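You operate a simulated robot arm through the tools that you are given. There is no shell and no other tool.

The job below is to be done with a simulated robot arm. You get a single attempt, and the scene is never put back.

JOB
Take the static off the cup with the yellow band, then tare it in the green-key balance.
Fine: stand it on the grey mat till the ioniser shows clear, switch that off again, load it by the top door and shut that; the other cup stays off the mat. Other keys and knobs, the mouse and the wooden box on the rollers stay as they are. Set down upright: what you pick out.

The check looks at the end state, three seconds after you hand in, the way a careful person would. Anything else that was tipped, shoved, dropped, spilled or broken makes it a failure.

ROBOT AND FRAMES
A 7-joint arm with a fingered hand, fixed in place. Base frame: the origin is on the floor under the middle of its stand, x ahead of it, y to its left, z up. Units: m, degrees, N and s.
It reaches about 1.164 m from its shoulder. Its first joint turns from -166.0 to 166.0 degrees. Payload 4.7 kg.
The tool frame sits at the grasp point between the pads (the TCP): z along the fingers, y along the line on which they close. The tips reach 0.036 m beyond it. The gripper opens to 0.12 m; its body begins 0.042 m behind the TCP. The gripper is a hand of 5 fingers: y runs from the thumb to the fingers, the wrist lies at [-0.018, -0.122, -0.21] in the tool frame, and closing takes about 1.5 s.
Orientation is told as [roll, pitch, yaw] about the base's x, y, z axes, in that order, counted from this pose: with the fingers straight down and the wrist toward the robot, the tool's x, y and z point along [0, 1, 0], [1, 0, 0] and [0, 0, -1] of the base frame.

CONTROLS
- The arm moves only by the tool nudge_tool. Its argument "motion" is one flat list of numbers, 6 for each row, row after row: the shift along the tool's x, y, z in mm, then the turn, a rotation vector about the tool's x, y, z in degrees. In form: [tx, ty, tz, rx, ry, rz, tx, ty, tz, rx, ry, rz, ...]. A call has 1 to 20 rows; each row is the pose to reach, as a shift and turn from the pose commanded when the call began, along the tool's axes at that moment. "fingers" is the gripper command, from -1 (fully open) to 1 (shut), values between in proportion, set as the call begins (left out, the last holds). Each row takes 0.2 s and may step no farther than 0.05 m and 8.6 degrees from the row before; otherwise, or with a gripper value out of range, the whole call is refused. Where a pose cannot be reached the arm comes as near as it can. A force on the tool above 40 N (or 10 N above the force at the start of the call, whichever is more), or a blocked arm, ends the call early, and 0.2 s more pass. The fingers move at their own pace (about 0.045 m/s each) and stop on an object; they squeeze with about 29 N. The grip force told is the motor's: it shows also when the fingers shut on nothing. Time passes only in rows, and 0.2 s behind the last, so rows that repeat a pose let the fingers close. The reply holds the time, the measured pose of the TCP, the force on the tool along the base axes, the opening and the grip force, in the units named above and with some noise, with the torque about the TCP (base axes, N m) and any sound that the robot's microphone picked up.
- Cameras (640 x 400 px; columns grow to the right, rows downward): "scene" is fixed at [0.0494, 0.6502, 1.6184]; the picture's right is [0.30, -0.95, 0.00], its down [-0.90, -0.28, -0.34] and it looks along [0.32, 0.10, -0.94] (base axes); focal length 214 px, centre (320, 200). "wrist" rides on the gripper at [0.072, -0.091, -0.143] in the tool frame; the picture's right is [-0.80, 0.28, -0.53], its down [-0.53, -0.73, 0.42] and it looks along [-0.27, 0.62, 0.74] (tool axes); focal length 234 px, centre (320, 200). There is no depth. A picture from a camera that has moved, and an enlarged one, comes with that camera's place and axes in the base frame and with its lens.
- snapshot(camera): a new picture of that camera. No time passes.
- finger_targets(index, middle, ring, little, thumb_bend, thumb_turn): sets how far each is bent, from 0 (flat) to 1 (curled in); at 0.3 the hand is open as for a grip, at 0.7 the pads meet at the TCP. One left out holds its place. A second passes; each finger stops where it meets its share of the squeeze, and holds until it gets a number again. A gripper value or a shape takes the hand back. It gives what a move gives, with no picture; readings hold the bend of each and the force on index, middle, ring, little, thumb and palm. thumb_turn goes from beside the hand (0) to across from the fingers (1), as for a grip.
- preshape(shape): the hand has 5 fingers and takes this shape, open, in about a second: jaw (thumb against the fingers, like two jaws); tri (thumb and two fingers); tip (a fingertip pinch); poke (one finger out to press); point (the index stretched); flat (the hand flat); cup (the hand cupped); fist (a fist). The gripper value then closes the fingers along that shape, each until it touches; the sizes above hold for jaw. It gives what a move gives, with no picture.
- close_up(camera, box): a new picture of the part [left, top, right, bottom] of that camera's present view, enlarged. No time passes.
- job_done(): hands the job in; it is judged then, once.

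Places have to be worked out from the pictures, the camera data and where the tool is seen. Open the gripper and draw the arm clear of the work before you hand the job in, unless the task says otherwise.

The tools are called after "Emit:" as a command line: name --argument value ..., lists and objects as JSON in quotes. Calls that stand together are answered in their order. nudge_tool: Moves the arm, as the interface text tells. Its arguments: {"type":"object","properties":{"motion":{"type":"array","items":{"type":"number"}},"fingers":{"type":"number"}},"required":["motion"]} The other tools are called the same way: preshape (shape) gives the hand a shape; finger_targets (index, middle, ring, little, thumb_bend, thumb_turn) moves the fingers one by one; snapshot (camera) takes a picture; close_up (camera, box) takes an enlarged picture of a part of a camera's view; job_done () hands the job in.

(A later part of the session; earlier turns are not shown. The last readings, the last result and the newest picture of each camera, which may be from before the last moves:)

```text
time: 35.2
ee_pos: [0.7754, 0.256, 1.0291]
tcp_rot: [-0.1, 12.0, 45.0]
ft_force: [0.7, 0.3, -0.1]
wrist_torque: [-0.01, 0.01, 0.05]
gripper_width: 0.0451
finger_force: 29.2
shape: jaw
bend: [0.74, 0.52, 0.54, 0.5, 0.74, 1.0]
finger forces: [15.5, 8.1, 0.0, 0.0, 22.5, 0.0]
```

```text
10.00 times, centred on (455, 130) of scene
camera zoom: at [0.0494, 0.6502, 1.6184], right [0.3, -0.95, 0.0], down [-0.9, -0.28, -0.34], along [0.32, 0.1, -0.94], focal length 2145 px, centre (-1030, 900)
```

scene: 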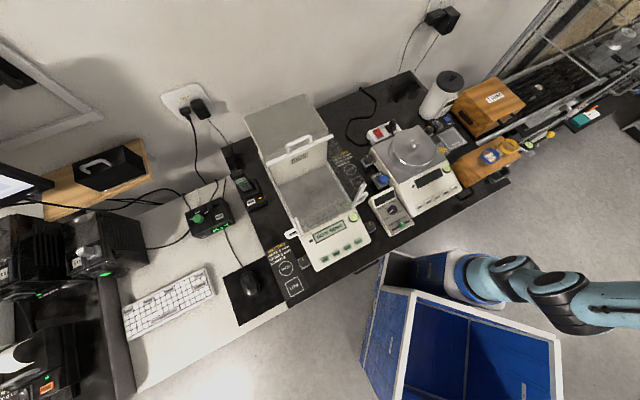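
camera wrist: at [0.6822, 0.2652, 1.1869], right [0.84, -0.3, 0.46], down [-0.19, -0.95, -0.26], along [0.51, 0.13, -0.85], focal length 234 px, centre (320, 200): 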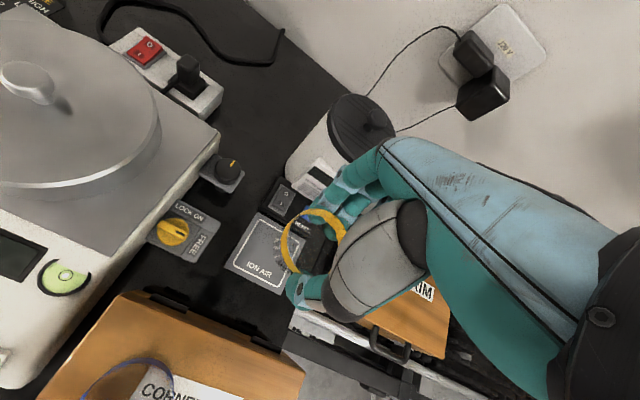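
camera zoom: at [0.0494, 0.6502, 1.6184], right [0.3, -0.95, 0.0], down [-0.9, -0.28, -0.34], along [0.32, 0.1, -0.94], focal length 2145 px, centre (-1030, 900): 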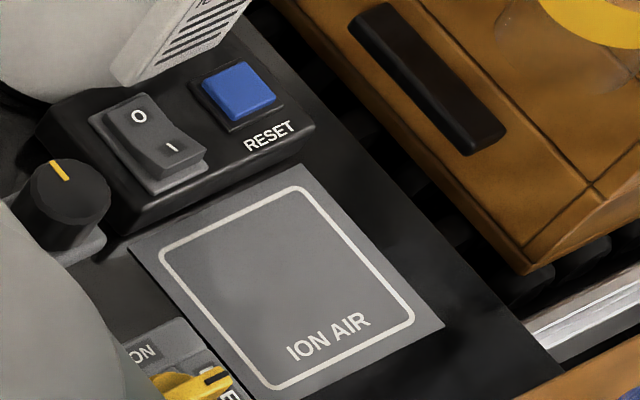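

The mat centre refines to about (0.789, 0.260, 0.80), its far edge right beside the switch box. I'll set the cup a bit to the near side, at about (0.779, 0.2475), so the fingers keep clear of the switches; I shift and lower to TCP z≈0.88 first.

Emit:
nudge_tool --motion '[-10.5, -3.2, 0.7, 0, 0, 0, -10.5, 3, 30, 0, 0, 0, -10.5, 9.2, 59, 0, 0, 0, -10.5, 15.4, 88, 0, 0, 0, -10.5, 21.6, 117.5, 0, 0, 0, -10.5, 27.8, 146.4, 0, 0, 0, -10.5, 27.8, 146.4, 0, 0, 0]'

Emit:
snapshot --camera "wrist"

Emit:
snapshot --camera "scene"

Emit:
close_up --camera "wrist" --box '[210, 150, 370, 320]'

Emit:
close_up --camera "scene" --box '[430, 90, 530, 160]'

```text
time: 36.8
ee_pos: [0.7802, 0.2503, 0.8783]
tcp_rot: [0.0, 12.1, 45.2]
ft_force: [0.4, 0.0, -0.7]
wrist_torque: [0.03, 0.03, -0.01]
gripper_width: 0.0451
finger_force: 28.8
shape: jaw
bend: [0.74, 0.52, 0.54, 0.5, 0.74, 1.0]
finger forces: [15.7, 8.2, 0.1, 0.1, 22.3, 0.1]
```

```text
taken
camera wrist: at [0.687, 0.2601, 1.037], right [0.84, -0.3, 0.46], down [-0.19, -0.95, -0.26], along [0.51, 0.13, -0.85], focal length 234 px, centre (320, 200)
```

wrist: 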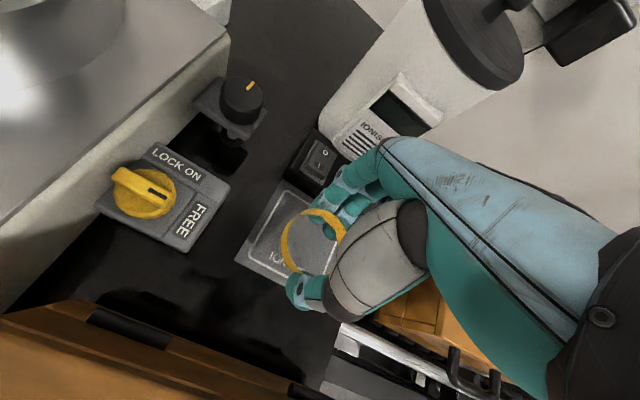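

```text
taken
```

scene: 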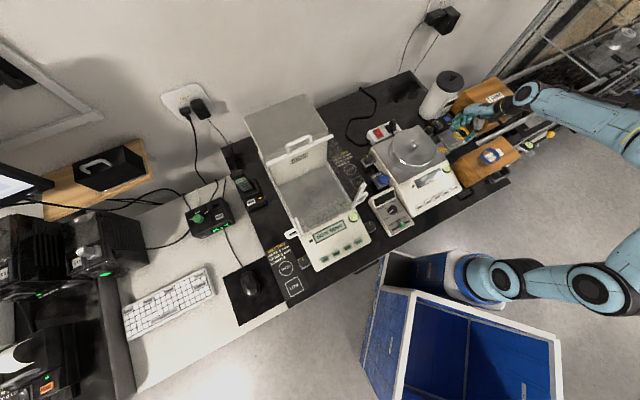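

```text
2.35 times, centred on (290, 235) of wrist
camera zoom: at [0.687, 0.2601, 1.037], right [0.84, -0.3, 0.46], down [-0.19, -0.95, -0.26], along [0.51, 0.13, -0.85], focal length 551 px, centre (391, 118)
```

zoom: 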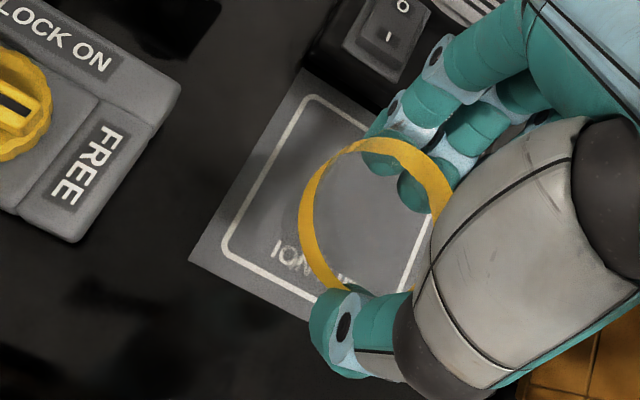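

```text
5.71 times, centred on (480, 125) of scene
camera zoom: at [0.0494, 0.6502, 1.6184], right [0.3, -0.95, 0.0], down [-0.9, -0.28, -0.34], along [0.32, 0.1, -0.94], focal length 1226 px, centre (-594, 629)
```

zoom: 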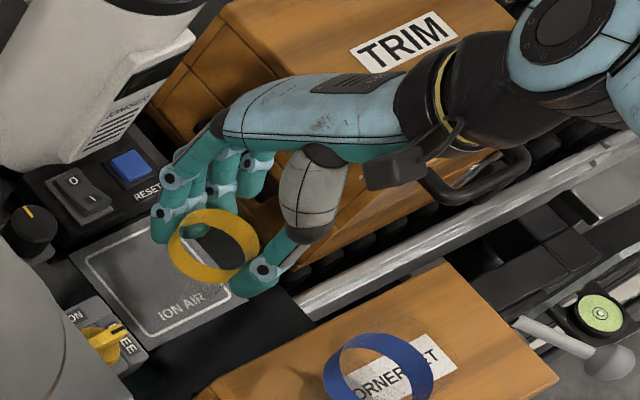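

The cup is over the mat at about (0.779, 0.251), its base about 18 mm up. I shift 4 mm to the near side and lower 13 mm, then creep down.

Emit:
nudge_tool --motion '[0, -3.9, 0.8, 0, 0, 0, 0, -2.6, 7, 0, 0, 0, 0, -1.2, 13.5, 0, 0, 0, 0, -1.2, 13.5, 0, 0, 0]'

Emit:
nudge_tool --motion '[0, 0.2, 1, 0, 0, 0, 0, 0.4, 2, 0, 0, 0, 0, 0.4, 2, 0, 0, 0]'

Emit:
close_up --camera "scene" --box '[440, 100, 500, 150]'

Emit:
close_up --camera "wrist" --box '[210, 150, 370, 320]'

```text
time: 37.8
ee_pos: [0.7786, 0.2471, 0.866]
tcp_rot: [0.0, 12.0, 45.0]
ft_force: [-0.2, -0.5, -1.5]
wrist_torque: [0.0, 0.02, 0.04]
gripper_width: 0.0451
finger_force: 29.1
shape: jaw
bend: [0.74, 0.52, 0.54, 0.5, 0.74, 1.0]
finger forces: [15.7, 8.2, 0.0, 0.0, 22.4, 0.0]
```

```text
time: 38.6
ee_pos: [0.778, 0.2462, 0.8633]
tcp_rot: [0.0, 12.0, 45.1]
ft_force: [-0.9, 0.1, -0.6]
wrist_torque: [0.03, -0.01, 0.0]
gripper_width: 0.045
finger_force: 28.3
shape: jaw
bend: [0.74, 0.52, 0.54, 0.5, 0.74, 1.0]
finger forces: [15.6, 8.3, 0.0, 0.0, 22.3, 0.1]
```

```text
8.00 times, centred on (470, 125) of scene
camera zoom: at [0.0494, 0.6502, 1.6184], right [0.3, -0.95, 0.0], down [-0.9, -0.28, -0.34], along [0.32, 0.1, -0.94], focal length 1716 px, centre (-880, 800)
```

zoom: 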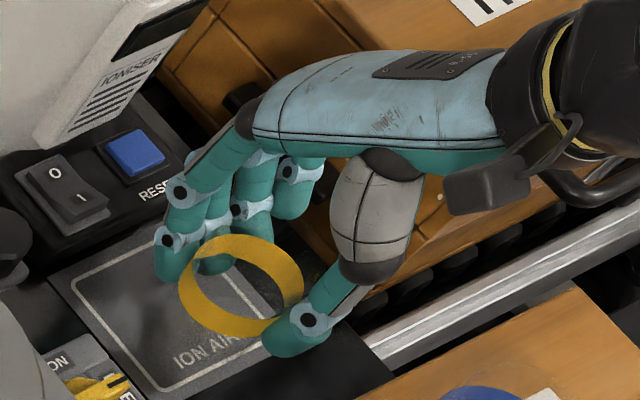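

```text
2.35 times, centred on (290, 235) of wrist
camera zoom: at [0.6858, 0.2563, 1.022], right [0.84, -0.3, 0.46], down [-0.19, -0.95, -0.26], along [0.51, 0.13, -0.85], focal length 551 px, centre (391, 118)
```

zoom: 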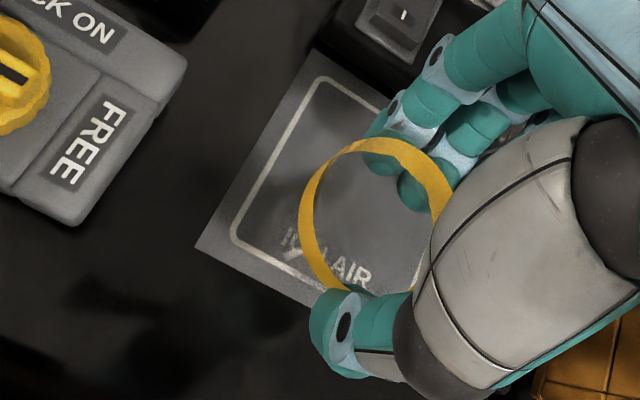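

No contact force yet at TCP z 0.8633. I creep down 3 mm more.

Emit:
nudge_tool --motion '[0, 0.2, 1, 0, 0, 0, 0, 0.4, 2, 0, 0, 0, 0, 0.6, 3, 0, 0, 0]'

Emit:
nudge_tool --motion '[0, 0.2, 1, 0, 0, 0, 0, 0.4, 2, 0, 0, 0]'

```text
time: 39.4
ee_pos: [0.7779, 0.247, 0.8618]
tcp_rot: [0.0, 12.0, 45.1]
ft_force: [-0.1, 0.1, 0.4]
wrist_torque: [0.01, 0.03, 0.0]
gripper_width: 0.0452
finger_force: 29.2
shape: jaw
bend: [0.74, 0.52, 0.54, 0.5, 0.74, 1.0]
finger forces: [15.7, 8.3, 0.0, 0.0, 22.5, 0.0]
```

```text
time: 40.0
ee_pos: [0.7793, 0.2466, 0.8583]
tcp_rot: [0.0, 12.1, 45.1]
ft_force: [-0.4, -0.5, 0.6]
wrist_torque: [0.0, 0.0, -0.02]
gripper_width: 0.0453
finger_force: 29.3
shape: jaw
bend: [0.74, 0.52, 0.54, 0.5, 0.74, 1.0]
finger forces: [15.7, 8.1, 0.0, 0.1, 22.4, 0.0]
```

Force is still near zero at z 0.858. I keep creeping in 1–2 mm steps.

Emit:
nudge_tool --motion '[0, 0.2, 1, 0, 0, 0, 0, 0.4, 2, 0, 0, 0]'

Emit:
close_up --camera "scene" --box '[440, 100, 500, 150]'

Emit:
close_up --camera "wrist" --box '[260, 200, 340, 290]'

```text
time: 40.6
ee_pos: [0.7787, 0.2458, 0.8572]
tcp_rot: [-0.1, 12.0, 45.0]
ft_force: [0.6, 0.4, 0.4]
wrist_torque: [-0.01, 0.02, 0.01]
gripper_width: 0.0449
finger_force: 29.4
shape: jaw
bend: [0.74, 0.52, 0.54, 0.5, 0.74, 1.0]
finger forces: [15.8, 8.3, 0.1, 0.0, 22.6, 0.1]
```

```text
8.00 times, centred on (470, 125) of scene
camera zoom: at [0.0494, 0.6502, 1.6184], right [0.3, -0.95, 0.0], down [-0.9, -0.28, -0.34], along [0.32, 0.1, -0.94], focal length 1716 px, centre (-880, 800)
```

zoom: 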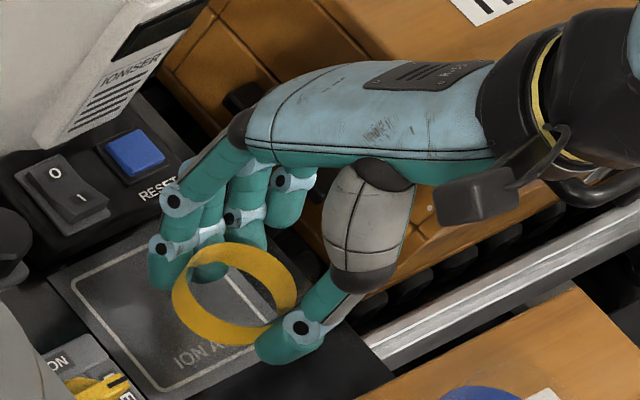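

```text
4.44 times, centred on (300, 245) of wrist
camera zoom: at [0.6857, 0.2558, 1.0153], right [0.84, -0.3, 0.46], down [-0.19, -0.95, -0.26], along [0.51, 0.13, -0.85], focal length 1041 px, centre (409, 0)
```

zoom: 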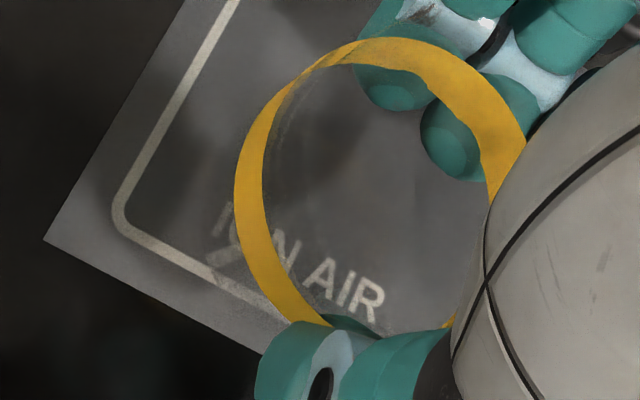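

Still hanging free (TCP z≈0.8565). I continue down in 1 mm rows.

Emit:
nudge_tool --motion '[0, 0.2, 1, 0, 0, 0, 0, 0.4, 2, 0, 0, 0]'

Emit:
nudge_tool --motion '[0, 0.2, 1, 0, 0, 0, 0, 0.4, 2, 0, 0, 0]'

```text
time: 41.2
ee_pos: [0.7783, 0.2471, 0.8543]
tcp_rot: [-0.1, 12.0, 44.9]
ft_force: [0.9, 0.2, -1.2]
wrist_torque: [0.01, 0.04, -0.03]
gripper_width: 0.0455
finger_force: 28.9
shape: jaw
bend: [0.74, 0.52, 0.54, 0.5, 0.74, 1.0]
finger forces: [15.8, 8.2, 0.0, 0.0, 22.3, 0.0]
```

```text
time: 41.8
ee_pos: [0.7785, 0.2477, 0.8526]
tcp_rot: [0.0, 12.0, 45.0]
ft_force: [0.6, -0.3, -0.3]
wrist_torque: [0.03, 0.03, 0.01]
gripper_width: 0.0452
finger_force: 29.2
shape: jaw
bend: [0.74, 0.52, 0.54, 0.5, 0.74, 1.0]
finger forces: [15.6, 8.1, 0.1, 0.1, 22.4, 0.1]
```

At TCP z 0.8526 there's still no contact; the mat may lie at z≈0.79. I continue creeping.

Emit:
nudge_tool --motion '[0, 0.2, 1, 0, 0, 0, 0, 0.4, 2, 0, 0, 0]'

Emit:
nudge_tool --motion '[0, 0.2, 1, 0, 0, 0, 0, 0.4, 2, 0, 0, 0]'

Emit:
close_up --camera "scene" --box '[440, 100, 500, 150]'

Emit:
close_up --camera "wrist" --box '[260, 200, 340, 290]'

```text
time: 42.4
ee_pos: [0.7791, 0.2462, 0.8519]
tcp_rot: [0.1, 12.0, 45.0]
ft_force: [1.7, -0.3, 3.7]
wrist_torque: [0.0, -0.1, 0.0]
gripper_width: 0.0455
finger_force: 28.7
shape: jaw
bend: [0.74, 0.52, 0.54, 0.5, 0.74, 1.0]
finger forces: [15.7, 8.9, 0.1, 0.0, 22.8, 0.1]
```

```text
time: 43.0
ee_pos: [0.7781, 0.2469, 0.851]
tcp_rot: [-0.1, 11.9, 45.0]
ft_force: [2.8, -1.3, 13.1]
wrist_torque: [0.17, -0.24, -0.03]
gripper_width: 0.0456
finger_force: 29.2
shape: jaw
bend: [0.74, 0.53, 0.54, 0.5, 0.74, 1.0]
finger forces: [16.4, 9.8, 0.0, 0.0, 24.9, 0.0]
```

```text
8.00 times, centred on (470, 125) of scene
camera zoom: at [0.0494, 0.6502, 1.6184], right [0.3, -0.95, 0.0], down [-0.9, -0.28, -0.34], along [0.32, 0.1, -0.94], focal length 1716 px, centre (-880, 800)
```

zoom: 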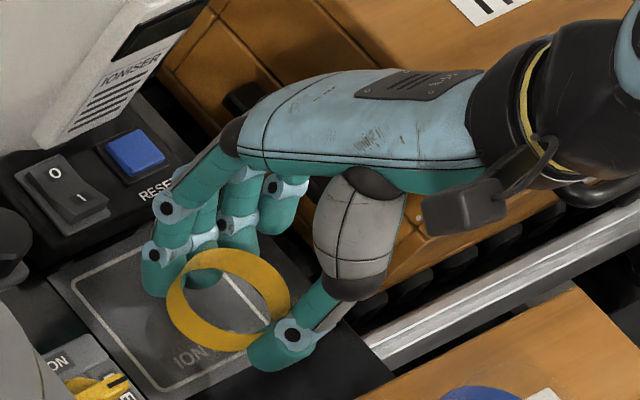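

```text
4.44 times, centred on (300, 245) of wrist
camera zoom: at [0.6852, 0.2563, 1.0093], right [0.84, -0.3, 0.46], down [-0.19, -0.95, -0.26], along [0.51, 0.13, -0.85], focal length 1041 px, centre (409, 0)
```

zoom: 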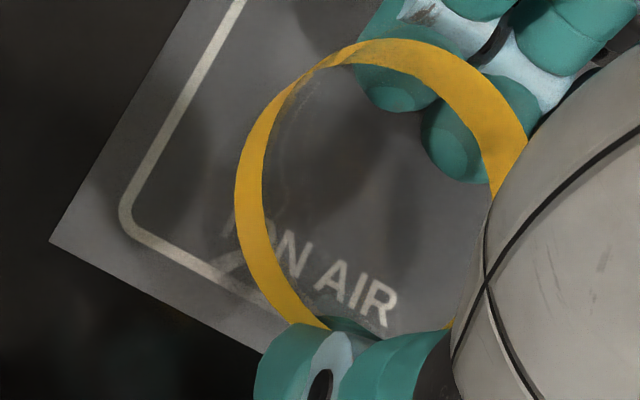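

Contact: 13 N upward at TCP z 0.851, so the mat surface is at about 0.794 and the cup stands on it. I relieve the press by 2 mm and then open gently.

Emit:
nudge_tool --motion '[0, -0.2, -1, 0, 0, 0, 0, -0.4, -2, 0, 0, 0, 0, -0.4, -2, 0, 0, 0]'

Emit:
nudge_tool --motion '[0, 0, 0, 0, 0, 0, 0, 0, 0, 0, 0, 0, 0, 0, 0, 0, 0, 0]' --fingers 0.0

Emit:
close_up --camera "scene" --box '[440, 100, 500, 150]'

Emit:
close_up --camera "wrist" --box '[260, 190, 340, 280]'

```text
time: 43.8
ee_pos: [0.7774, 0.2461, 0.8514]
tcp_rot: [0.0, 12.0, 45.2]
ft_force: [2.5, -0.6, 7.3]
wrist_torque: [0.14, -0.19, -0.04]
gripper_width: 0.0455
finger_force: 28.9
shape: jaw
bend: [0.74, 0.52, 0.54, 0.5, 0.74, 1.0]
finger forces: [16.9, 10.2, 0.0, 0.0, 23.4, 0.0]
```

```text
time: 44.6
ee_pos: [0.7777, 0.247, 0.8518]
tcp_rot: [0.0, 12.1, 45.0]
ft_force: [-0.2, 0.1, 0.0]
wrist_torque: [0.01, -0.01, 0.03]
gripper_width: 0.0595
finger_force: 0.2
shape: jaw
bend: [0.74, 0.45, 0.42, 0.41, 0.71, 1.0]
finger forces: [0.0, 0.1, 0.0, 0.0, 0.0, 0.0]
```

```text
8.00 times, centred on (470, 125) of scene
camera zoom: at [0.0494, 0.6502, 1.6184], right [0.3, -0.95, 0.0], down [-0.9, -0.28, -0.34], along [0.32, 0.1, -0.94], focal length 1716 px, centre (-880, 800)
```

zoom: 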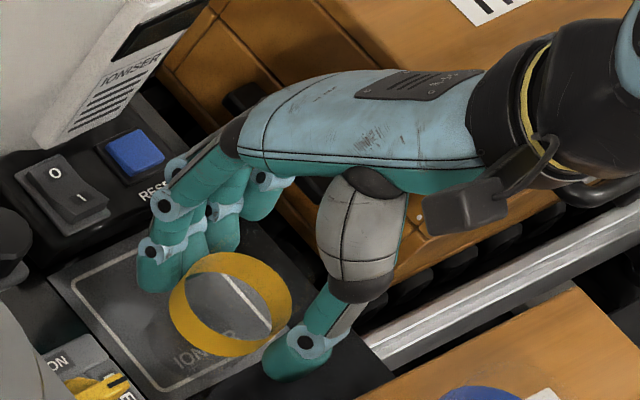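

```text
4.44 times, centred on (300, 235) of wrist
camera zoom: at [0.685, 0.2563, 1.0099], right [0.84, -0.3, 0.46], down [-0.19, -0.95, -0.26], along [0.51, 0.13, -0.85], focal length 1041 px, centre (409, 44)
```

zoom: 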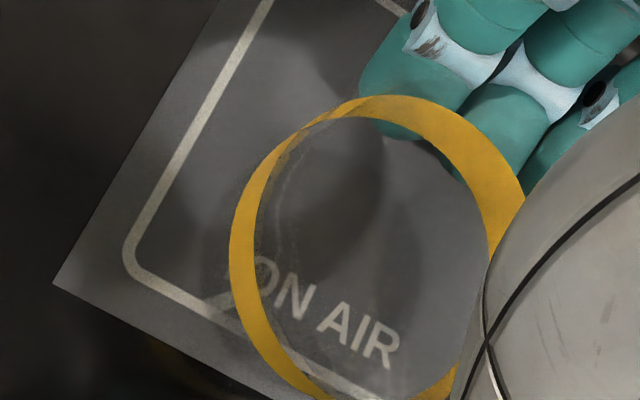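

The cup stands free on the mat, upright. I open a little more and rise straight up 150 mm.

Emit:
nudge_tool --motion '[0, 0, 0, 0, 0, 0, 0, 0, 0, 0, 0, 0, 0, 0, 0, 0, 0, 0]' --fingers -0.28

Emit:
nudge_tool --motion '[0, -2, -10, 0, 0, 0, 0, -4.2, -20, 0, 0, 0, 0, -8.3, -39, 0, 0, 0, 0, -14.6, -68.5, 0, 0, 0, 0, -22.9, -107.6, 0, 0, 0, 0, -31.2, -146.7, 0, 0, 0]'

Emit:
snapshot --camera "wrist"

Emit:
close_up --camera "scene" --box '[430, 90, 530, 160]'

```text
time: 45.4
ee_pos: [0.7787, 0.2465, 0.8524]
tcp_rot: [0.0, 12.0, 45.0]
ft_force: [-0.3, -0.2, 0.0]
wrist_torque: [0.0, 0.04, 0.0]
gripper_width: 0.0764
finger_force: 0.1
shape: jaw
bend: [0.28, 0.4, 0.37, 0.38, 0.64, 1.0]
finger forces: [0.1, 0.0, 0.0, 0.0, 0.1, 0.0]
```

```text
time: 46.8
ee_pos: [0.7759, 0.2453, 0.9993]
tcp_rot: [0.1, 12.0, 45.0]
ft_force: [0.0, -1.1, -0.1]
wrist_torque: [-0.02, 0.06, -0.02]
gripper_width: 0.0767
finger_force: 0.0
shape: jaw
bend: [0.28, 0.4, 0.37, 0.38, 0.64, 1.0]
finger forces: [0.0, 0.0, 0.0, 0.1, 0.0, 0.0]
```

```text
taken
camera wrist: at [0.6841, 0.2543, 1.1584], right [0.84, -0.3, 0.45], down [-0.19, -0.95, -0.26], along [0.51, 0.13, -0.85], focal length 234 px, centre (320, 200)
```

wrist: 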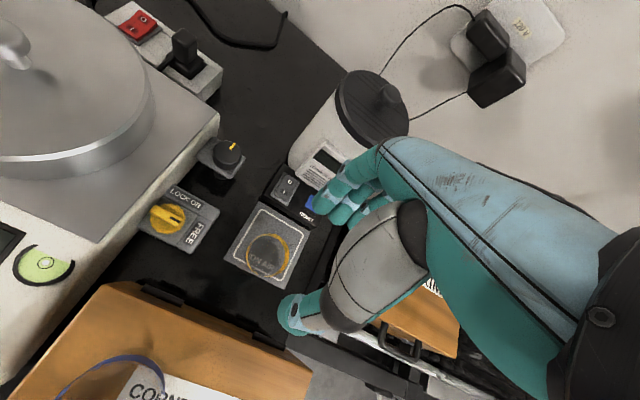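

```text
5.71 times, centred on (480, 125) of scene
camera zoom: at [0.0494, 0.6502, 1.6184], right [0.3, -0.95, 0.0], down [-0.9, -0.28, -0.34], along [0.32, 0.1, -0.94], focal length 1226 px, centre (-594, 629)
```

zoom: 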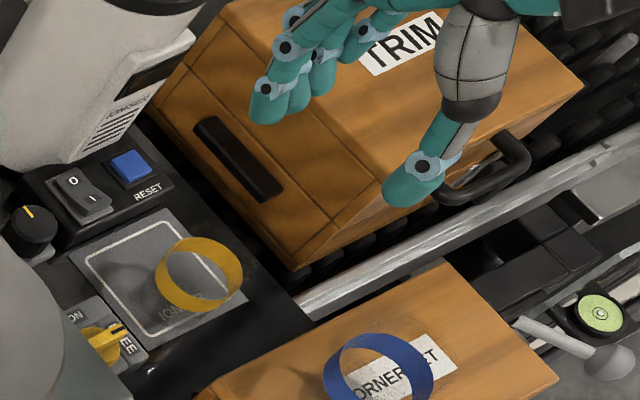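

The cup stands on the mat with the hand clear. I take closer looks at the cup's base on the mat and at the switch.

Emit:
close_up --camera "wrist" --box '[210, 160, 320, 300]'

Emit:
close_up --camera "scene" --box '[435, 115, 485, 155]'

Emit:
close_up --camera "wrist" --box '[255, 150, 335, 220]'

```text
2.86 times, centred on (265, 230) of wrist
camera zoom: at [0.6841, 0.2543, 1.1584], right [0.84, -0.3, 0.45], down [-0.19, -0.95, -0.26], along [0.51, 0.13, -0.85], focal length 669 px, centre (477, 114)
```

zoom: 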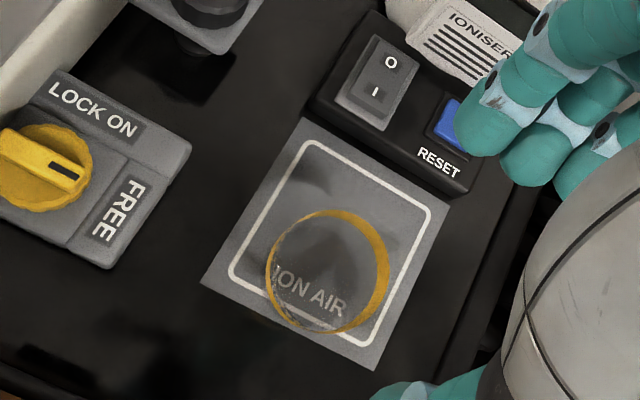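

```text
10.00 times, centred on (460, 135) of scene
camera zoom: at [0.0494, 0.6502, 1.6184], right [0.3, -0.95, 0.0], down [-0.9, -0.28, -0.34], along [0.32, 0.1, -0.94], focal length 2145 px, centre (-1080, 850)
```

zoom: 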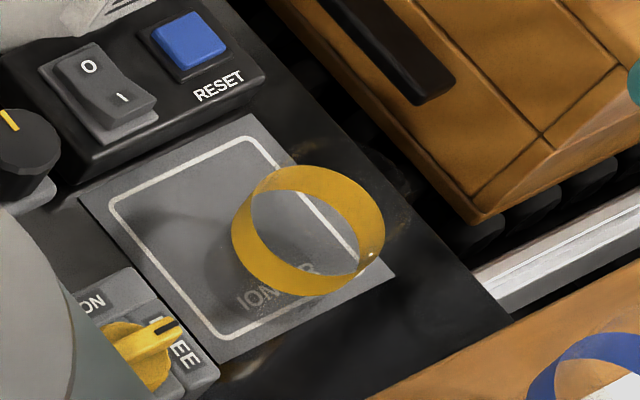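

```text
5.71 times, centred on (295, 185) of wrist
camera zoom: at [0.6841, 0.2543, 1.1584], right [0.84, -0.3, 0.45], down [-0.19, -0.95, -0.26], along [0.51, 0.13, -0.85], focal length 1338 px, centre (463, 286)
```

zoom: 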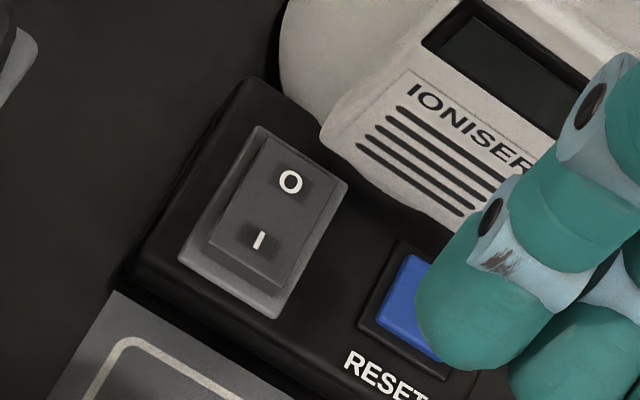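

The rocker is still on O; its I end is at about (0.825, 0.329, 0.829) and the RESET button 47 mm to its right. I rise 100 mm and shape the hand for poking, then find where the fingertip is.

Emit:
nudge_tool --motion '[0, -7, -33, 0, 0, 0, 0, -14, -65, 0, 0, 0, 0, -20.8, -97.8, 0, 0, 0]'

Emit:
preshape --shape "poke"

Emit:
snapshot --camera "wrist"

Emit:
close_up --camera "scene" --box '[440, 40, 600, 160]'

```text
time: 47.6
ee_pos: [0.7797, 0.2455, 1.0992]
tcp_rot: [-0.1, 12.0, 45.1]
ft_force: [0.1, 0.6, -0.7]
wrist_torque: [0.01, 0.06, -0.04]
gripper_width: 0.0765
finger_force: 0.0
shape: jaw
bend: [0.28, 0.4, 0.37, 0.38, 0.64, 1.0]
finger forces: [0.0, 0.0, 0.0, 0.0, 0.0, 0.1]
```

```text
time: 48.5
ee_pos: [0.779, 0.2454, 1.0996]
tcp_rot: [0.0, 12.1, 44.9]
ft_force: [0.4, -0.2, 1.3]
wrist_torque: [0.0, -0.03, 0.01]
gripper_width: 0.0
finger_force: 0.2
shape: poke
bend: [0.7, 0.7, 0.99, 0.99, 1.0, 1.0]
finger forces: [0.0, 0.0, 0.0, 0.0, 0.0, 0.0]
```

```text
taken
camera wrist: at [0.6866, 0.2552, 1.2583], right [0.84, -0.3, 0.46], down [-0.19, -0.95, -0.26], along [0.51, 0.13, -0.85], focal length 234 px, centre (320, 200)
```

wrist: 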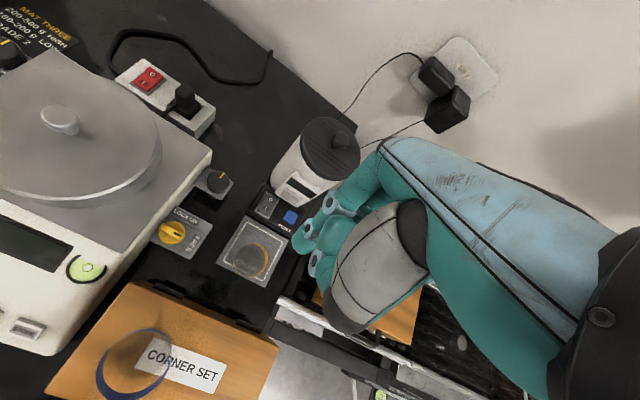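

```text
3.33 times, centred on (520, 100) of scene
camera zoom: at [0.0494, 0.6502, 1.6184], right [0.3, -0.95, 0.0], down [-0.9, -0.28, -0.34], along [0.32, 0.1, -0.94], focal length 715 px, centre (-347, 533)
```

zoom: 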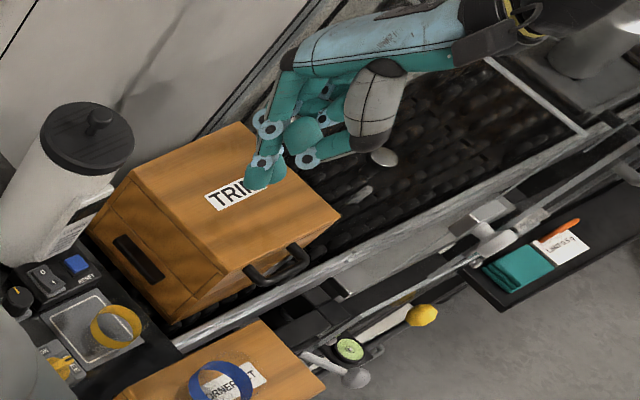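

I enlarge the hand in both views to locate the poking fingertip.

Emit:
close_up --camera "wrist" --box '[270, 170, 400, 310]'

Emit:
close_up --camera "scene" --box '[485, 45, 565, 105]'

```text
2.86 times, centred on (335, 240) of wrist
camera zoom: at [0.6866, 0.2552, 1.2583], right [0.84, -0.3, 0.46], down [-0.19, -0.95, -0.26], along [0.51, 0.13, -0.85], focal length 669 px, centre (277, 86)
```

zoom: 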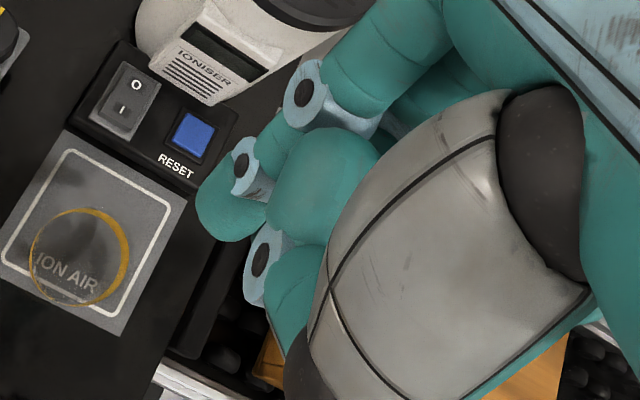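

```text
6.67 times, centred on (525, 75) of scene
camera zoom: at [0.0494, 0.6502, 1.6184], right [0.3, -0.95, 0.0], down [-0.9, -0.28, -0.34], along [0.32, 0.1, -0.94], focal length 1430 px, centre (-1047, 1033)
```

zoom: 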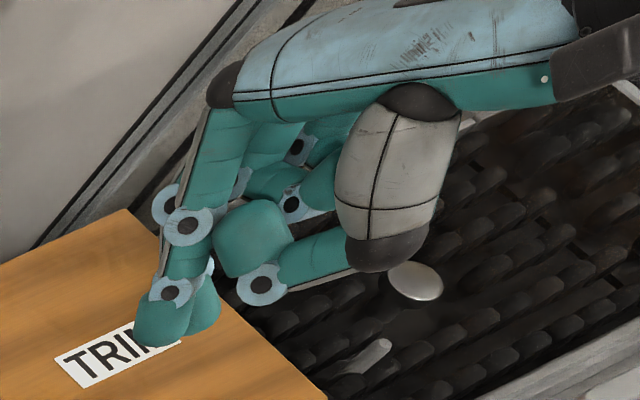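

The index tip is at about tool (0.008, 0.002, 0.037), but the middle finger also sticks out beside it. I curl the middle finger fully so only the index presses.

Emit:
finger_targets --index 0.6 --middle 1.0 --ring 1.0 --little 1.0

Emit:
close_up --camera "wrist" --box '[270, 170, 400, 310]'

Emit:
close_up --camera "scene" --box '[485, 45, 565, 105]'

```text
time: 49.5
ee_pos: [0.7786, 0.2455, 1.0997]
tcp_rot: [-0.1, 12.1, 45.1]
ft_force: [-0.6, 0.5, 0.2]
wrist_torque: [0.02, 0.01, -0.01]
gripper_width: 0.048
finger_force: 0.1
shape: fingers
bend: [0.6, 1.0, 1.0, 1.0, 1.0, 1.0]
finger forces: [0.0, 0.0, 0.0, 0.0, 0.0, 0.0]
```

```text
2.86 times, centred on (335, 240) of wrist
camera zoom: at [0.6866, 0.2552, 1.2586], right [0.84, -0.3, 0.46], down [-0.19, -0.95, -0.26], along [0.51, 0.13, -0.85], focal length 669 px, centre (277, 86)
```

zoom: 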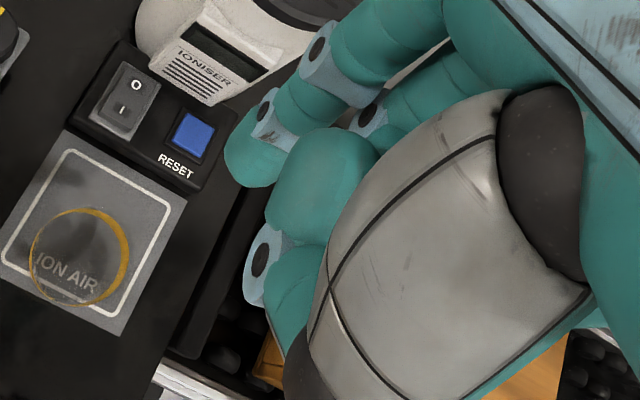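

```text
6.67 times, centred on (525, 75) of scene
camera zoom: at [0.0494, 0.6502, 1.6184], right [0.3, -0.95, 0.0], down [-0.9, -0.28, -0.34], along [0.32, 0.1, -0.94], focal length 1430 px, centre (-1047, 1033)
```

zoom: 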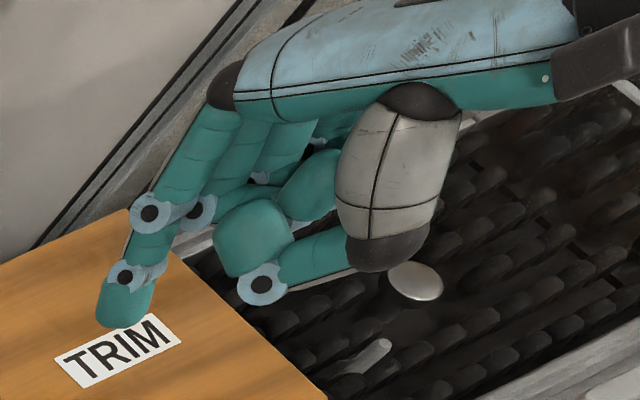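

Only the index sticks out now, but the curled thumb could come near the cup rim while I press. I try turning the thumb beside the hand, in this clear space, and look.

Emit:
finger_targets --index 0.65 --thumb_turn 0.0 --thumb_bend 0.6

Emit:
snapshot --camera "wrist"

Emit:
close_up --camera "scene" --box '[485, 45, 565, 105]'

```text
time: 50.5
ee_pos: [0.7799, 0.2452, 1.1003]
tcp_rot: [0.1, 11.9, 45.0]
ft_force: [0.2, -0.2, -0.1]
wrist_torque: [-0.02, 0.0, -0.01]
gripper_width: 0.1219
finger_force: 0.0
shape: fingers
bend: [0.65, 1.0, 1.0, 1.0, 0.6, 0.0]
finger forces: [0.1, 0.0, 0.0, 0.0, 0.1, 0.0]
```

```text
taken
camera wrist: at [0.6866, 0.2552, 1.2586], right [0.84, -0.3, 0.46], down [-0.19, -0.95, -0.26], along [0.51, 0.13, -0.85], focal length 234 px, centre (320, 200)
```

wrist: 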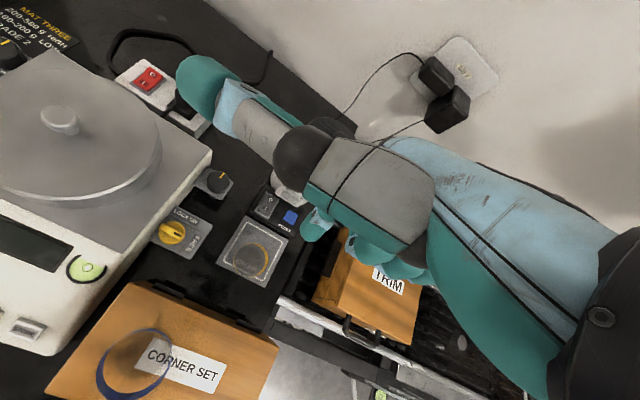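

```text
6.67 times, centred on (525, 75) of scene
camera zoom: at [0.0494, 0.6502, 1.6184], right [0.3, -0.95, 0.0], down [-0.9, -0.28, -0.34], along [0.32, 0.1, -0.94], focal length 1430 px, centre (-1047, 1033)
```

zoom: 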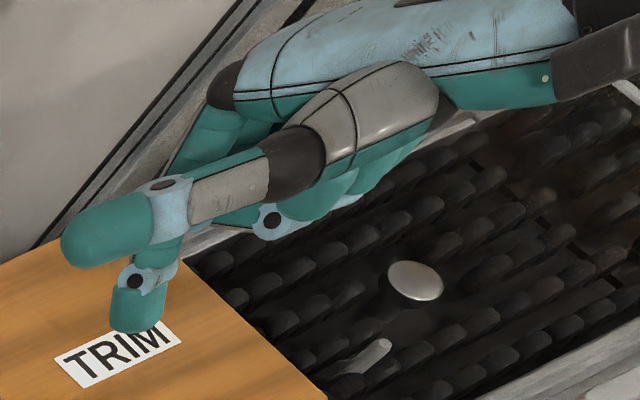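

The thumb now lies beside the hand, well above, and the index points down alone. I locate the index tip exactly.

Emit:
close_up --camera "wrist" --box '[270, 180, 350, 260]'

Emit:
close_up --camera "scene" --box '[490, 75, 520, 105]'

```text
5.00 times, centred on (310, 220) of wrist
camera zoom: at [0.6866, 0.2552, 1.2586], right [0.84, -0.3, 0.46], down [-0.19, -0.95, -0.26], along [0.51, 0.13, -0.85], focal length 1171 px, centre (370, 100)
```

zoom: 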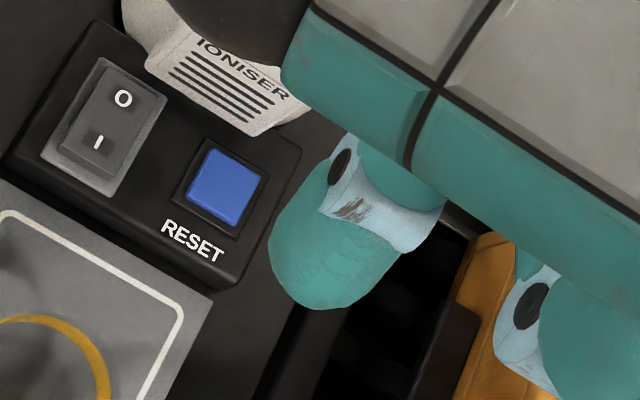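

```text
13.33 times, centred on (505, 90) of scene
camera zoom: at [0.0494, 0.6502, 1.6184], right [0.3, -0.95, 0.0], down [-0.9, -0.28, -0.34], along [0.32, 0.1, -0.94], focal length 2860 px, centre (-2147, 1667)
```

zoom: 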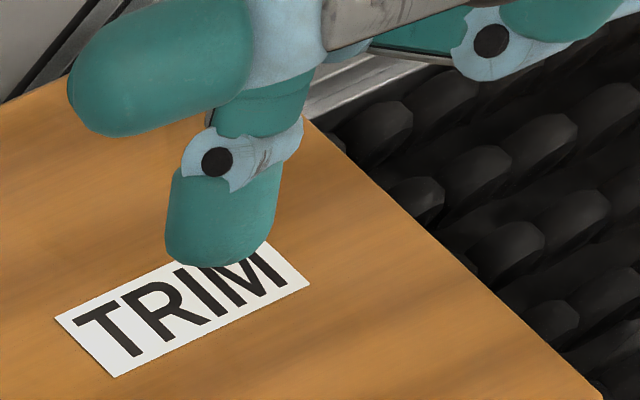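

The index tip would work, but at this tilt the knuckles would come too near the ioniser tower. I straighten the index a bit (0.5) and level the hand to 0° tilt here in free space, then re-measure the tip.

Emit:
finger_targets --index 0.5

Emit:
nudge_tool --motion '[0, 0, 0, -6, 0, 0, 0, 0, 0, -12, 0, 0, 0, 0, 0, -12, 0, 0]'

Emit:
snapshot --camera "wrist"

Emit:
close_up --camera "wrist" --box '[270, 160, 350, 240]'

Emit:
close_up --camera "scene" --box '[480, 60, 530, 110]'

```text
time: 51.5
ee_pos: [0.7792, 0.2462, 1.0999]
tcp_rot: [0.0, 12.0, 45.0]
ft_force: [0.8, -0.3, 0.3]
wrist_torque: [0.0, -0.01, 0.0]
gripper_width: 0.126
finger_force: 0.0
shape: fingers
bend: [0.5, 1.0, 1.0, 1.0, 0.6, 0.0]
finger forces: [0.1, 0.0, 0.1, 0.0, 0.1, 0.0]
```

```text
time: 52.3
ee_pos: [0.778, 0.2451, 1.0997]
tcp_rot: [0.1, 0.0, 44.9]
ft_force: [0.2, 0.8, 0.6]
wrist_torque: [0.03, -0.03, 0.04]
gripper_width: 0.1264
finger_force: 0.0
shape: fingers
bend: [0.5, 1.0, 1.0, 1.0, 0.6, 0.0]
finger forces: [0.0, 0.1, 0.0, 0.0, 0.0, 0.0]
```

```text
taken
camera wrist: at [0.6639, 0.2327, 1.2429], right [0.77, -0.37, 0.53], down [-0.14, -0.89, -0.43], along [0.63, 0.25, -0.74], focal length 234 px, centre (320, 200)
```

wrist: 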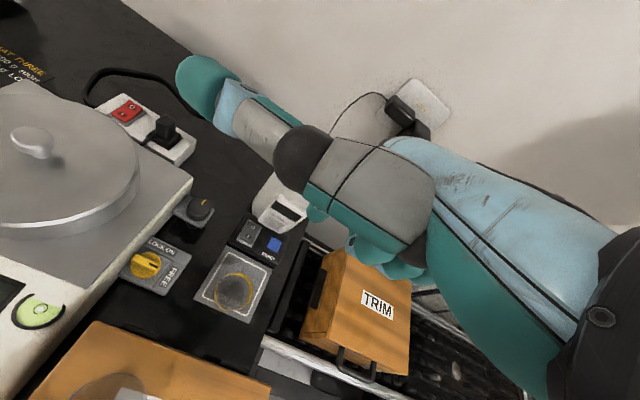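

```text
5.00 times, centred on (310, 200) of wrist
camera zoom: at [0.6639, 0.2327, 1.2429], right [0.77, -0.37, 0.53], down [-0.14, -0.89, -0.43], along [0.63, 0.25, -0.74], focal length 1171 px, centre (370, 200)
```

zoom: 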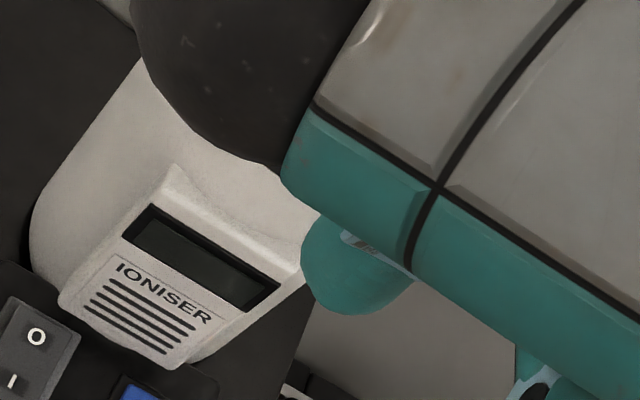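

```text
8.00 times, centred on (505, 85) of scene
camera zoom: at [0.0494, 0.6502, 1.6184], right [0.3, -0.95, 0.0], down [-0.9, -0.28, -0.34], along [0.32, 0.1, -0.94], focal length 1716 px, centre (-1160, 1120)
```

zoom: 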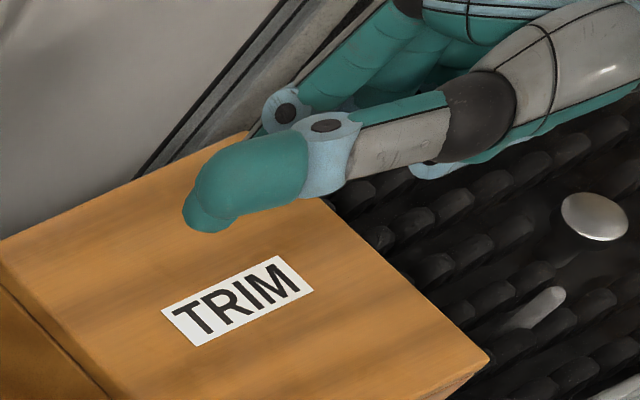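

The index tip is now at f≈+0.041 and 46 mm below the TCP. The thumb blocks both views, so I try folding it more.

Emit:
finger_targets --thumb_bend 1.0

Emit:
snapshot --camera "wrist"

Emit:
close_up --camera "scene" --box '[480, 50, 560, 110]'

```text
time: 53.3
ee_pos: [0.7786, 0.2459, 1.1001]
tcp_rot: [0.0, 0.0, 45.0]
ft_force: [0.1, -0.1, 0.0]
wrist_torque: [-0.02, 0.02, -0.02]
gripper_width: 0.0693
finger_force: 0.1
shape: fingers
bend: [0.5, 1.0, 1.0, 1.0, 1.0, 0.0]
finger forces: [0.0, 0.1, 0.0, 0.1, 0.1, 0.1]
```

```text
taken
camera wrist: at [0.6639, 0.2327, 1.243], right [0.77, -0.37, 0.53], down [-0.14, -0.89, -0.42], along [0.63, 0.25, -0.74], focal length 234 px, centre (320, 200)
```

wrist: 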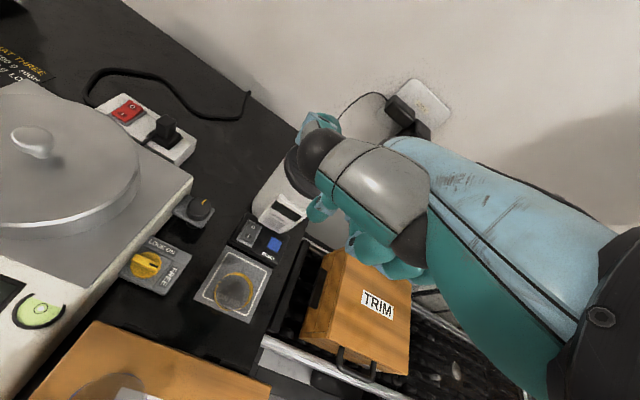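

```text
6.67 times, centred on (520, 80) of scene
camera zoom: at [0.0494, 0.6502, 1.6184], right [0.3, -0.95, 0.0], down [-0.9, -0.28, -0.34], along [0.32, 0.1, -0.94], focal length 1430 px, centre (-1013, 1000)
```

zoom: 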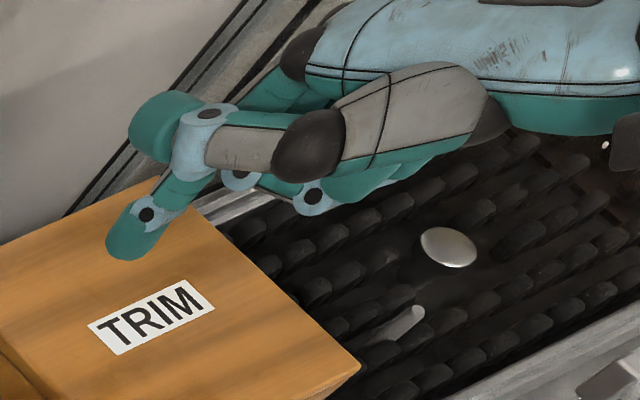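

The index tip is now visible in the scene view and the thumb is folded high beside it. I move above the rocker's I end, hovering the tip about 30 mm over it.

Emit:
nudge_tool --motion '[13.4, 22.6, 15, 0, 0, 0, 26.8, 45.3, 45, 0, 0, 0, 26.8, 45.3, 90, 0, 0, 0, 26.8, 45.3, 135, 0, 0, 0, 26.8, 45.3, 170, 0, 0, 0, 26.8, 45.3, 195, 0, 0, 0, 26.8, 45.3, 195, 0, 0, 0]'

Emit:
snapshot --camera "wrist"

Emit:
close_up --camera "scene" --box '[425, 85, 495, 145]'

Emit:
close_up --camera "wrist" --box '[240, 160, 340, 280]'

```text
time: 54.9
ee_pos: [0.7929, 0.2949, 0.9065]
tcp_rot: [0.1, -0.1, 45.1]
ft_force: [0.9, 0.5, 0.5]
wrist_torque: [0.0, 0.02, 0.01]
gripper_width: 0.0692
finger_force: 0.0
shape: fingers
bend: [0.5, 1.0, 1.0, 1.0, 1.0, 0.0]
finger forces: [0.0, 0.0, 0.1, 0.0, 0.0, 0.0]
```

```text
taken
camera wrist: at [0.6769, 0.2826, 1.0489], right [0.77, -0.37, 0.53], down [-0.14, -0.89, -0.42], along [0.63, 0.25, -0.74], focal length 234 px, centre (320, 200)
```

wrist: 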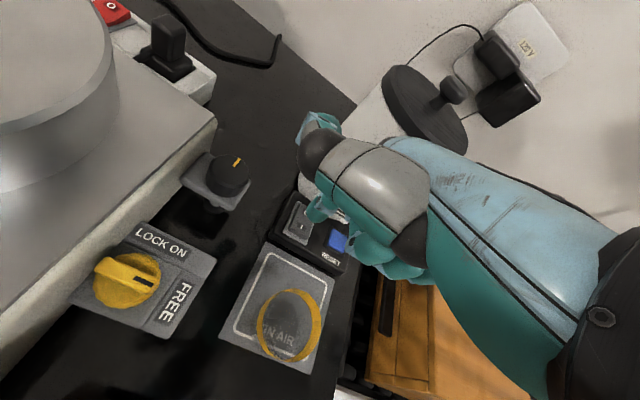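

```text
6.67 times, centred on (460, 115) of scene
camera zoom: at [0.0494, 0.6502, 1.6184], right [0.3, -0.95, 0.0], down [-0.9, -0.28, -0.34], along [0.32, 0.1, -0.94], focal length 1430 px, centre (-613, 767)
```

zoom: 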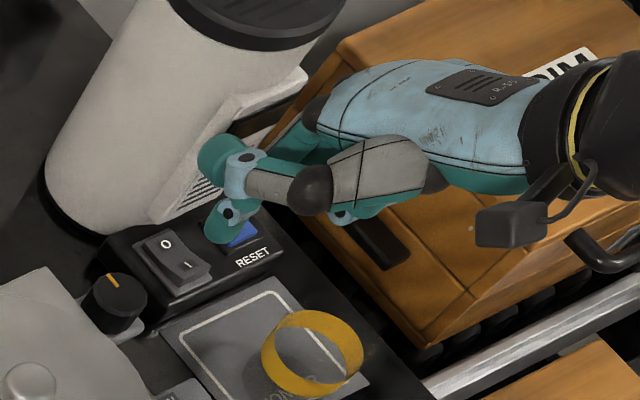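

```text
3.33 times, centred on (290, 220) of wrist
camera zoom: at [0.6769, 0.2826, 1.0489], right [0.77, -0.37, 0.53], down [-0.14, -0.89, -0.42], along [0.63, 0.25, -0.74], focal length 781 px, centre (420, 133)
```

zoom: 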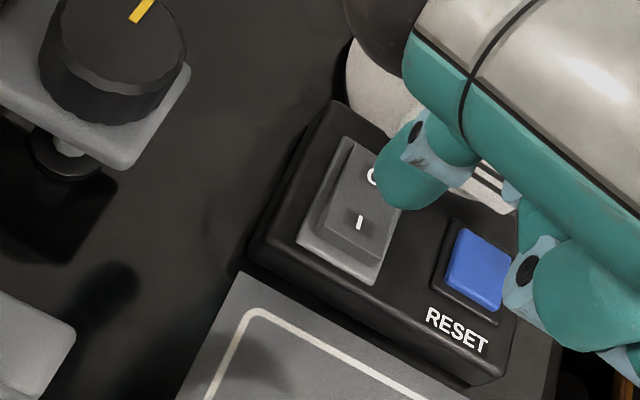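

The tip is at (0.823, 0.326, 0.856), right above the I mark. I lower 24 mm to just above contact, then press in small steps listening for a click.

Emit:
nudge_tool --motion '[0, 0, 10, 0, 0, 0, 0, 0, 19, 0, 0, 0, 0, 0, 24, 0, 0, 0]'

Emit:
nudge_tool --motion '[0, 0, 1.5, 0, 0, 0, 0, 0, 3, 0, 0, 0, 0, 0, 4.5, 0, 0, 0]'

Emit:
close_up --camera "scene" --box '[425, 85, 495, 145]'

Emit:
close_up --camera "wrist" --box '[240, 160, 340, 280]'

```text
time: 55.7
ee_pos: [0.7916, 0.2962, 0.8824]
tcp_rot: [0.0, 0.0, 44.9]
ft_force: [-0.3, 0.2, 0.2]
wrist_torque: [0.02, -0.02, -0.01]
gripper_width: 0.0691
finger_force: 0.0
shape: fingers
bend: [0.5, 1.0, 1.0, 1.0, 1.0, 0.0]
finger forces: [0.0, 0.1, 0.1, 0.0, 0.1, 0.0]
```

```text
time: 56.5
ee_pos: [0.7915, 0.2981, 0.8782]
tcp_rot: [0.0, 0.0, 45.1]
ft_force: [-0.6, 0.1, -0.7]
wrist_torque: [0.01, -0.02, 0.01]
gripper_width: 0.0691
finger_force: 0.0
shape: fingers
bend: [0.5, 1.0, 1.0, 1.0, 1.0, 0.0]
finger forces: [0.0, 0.0, 0.1, 0.0, 0.0, 0.0]
```

```text
6.67 times, centred on (460, 115) of scene
camera zoom: at [0.0494, 0.6502, 1.6184], right [0.3, -0.95, 0.0], down [-0.9, -0.28, -0.34], along [0.32, 0.1, -0.94], focal length 1430 px, centre (-613, 767)
```

zoom: 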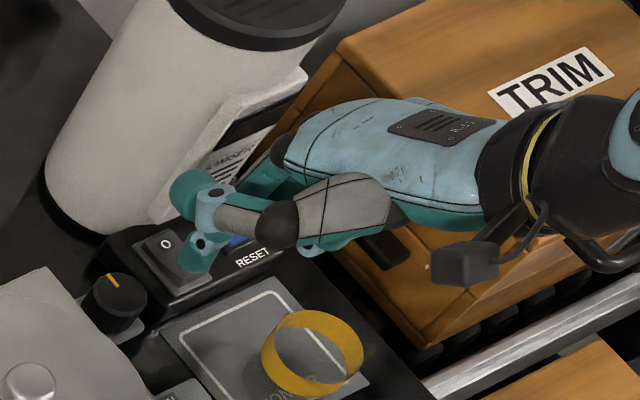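

```text
3.33 times, centred on (290, 220) of wrist
camera zoom: at [0.6762, 0.2846, 1.0209], right [0.77, -0.37, 0.53], down [-0.14, -0.89, -0.42], along [0.63, 0.25, -0.74], focal length 781 px, centre (420, 133)
```

zoom: 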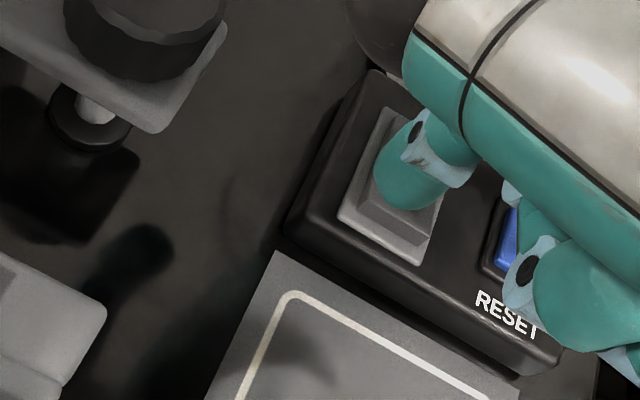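

Not touching yet (TCP z 0.878). I continue pressing down in 1.5 mm steps.

Emit:
nudge_tool --motion '[0, 0, 1.5, 0, 0, 0, 0, 0, 3, 0, 0, 0]'

Emit:
nudge_tool --motion '[0, 0, 1.5, 0, 0, 0, 0, 0, 3, 0, 0, 0]'

Emit:
close_up --camera "scene" --box '[425, 85, 495, 145]'

```text
time: 57.1
ee_pos: [0.7921, 0.2992, 0.8737]
tcp_rot: [0.0, 0.0, 45.1]
ft_force: [0.3, 0.7, 0.0]
wrist_torque: [-0.02, -0.02, 0.03]
gripper_width: 0.0691
finger_force: 0.0
shape: fingers
bend: [0.5, 1.0, 1.0, 1.0, 1.0, 0.0]
finger forces: [0.1, 0.1, 0.0, 0.0, 0.0, 0.1]
```

```text
time: 57.7
ee_pos: [0.7904, 0.2981, 0.8702]
tcp_rot: [0.0, 0.0, 45.0]
ft_force: [0.1, 0.4, -0.4]
wrist_torque: [0.01, 0.0, 0.01]
gripper_width: 0.0693
finger_force: 0.1
shape: fingers
bend: [0.5, 1.0, 1.0, 1.0, 1.0, 0.0]
finger forces: [0.2, 0.1, 0.1, 0.0, 0.0, 0.0]
```

```text
6.67 times, centred on (460, 115) of scene
camera zoom: at [0.0494, 0.6502, 1.6184], right [0.3, -0.95, 0.0], down [-0.9, -0.28, -0.34], along [0.32, 0.1, -0.94], focal length 1430 px, centre (-613, 767)
```

zoom: 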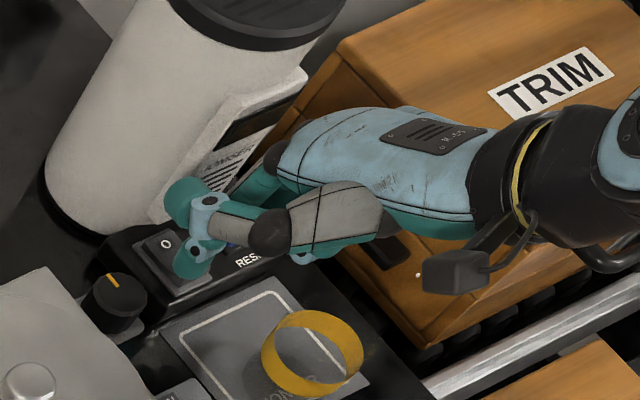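

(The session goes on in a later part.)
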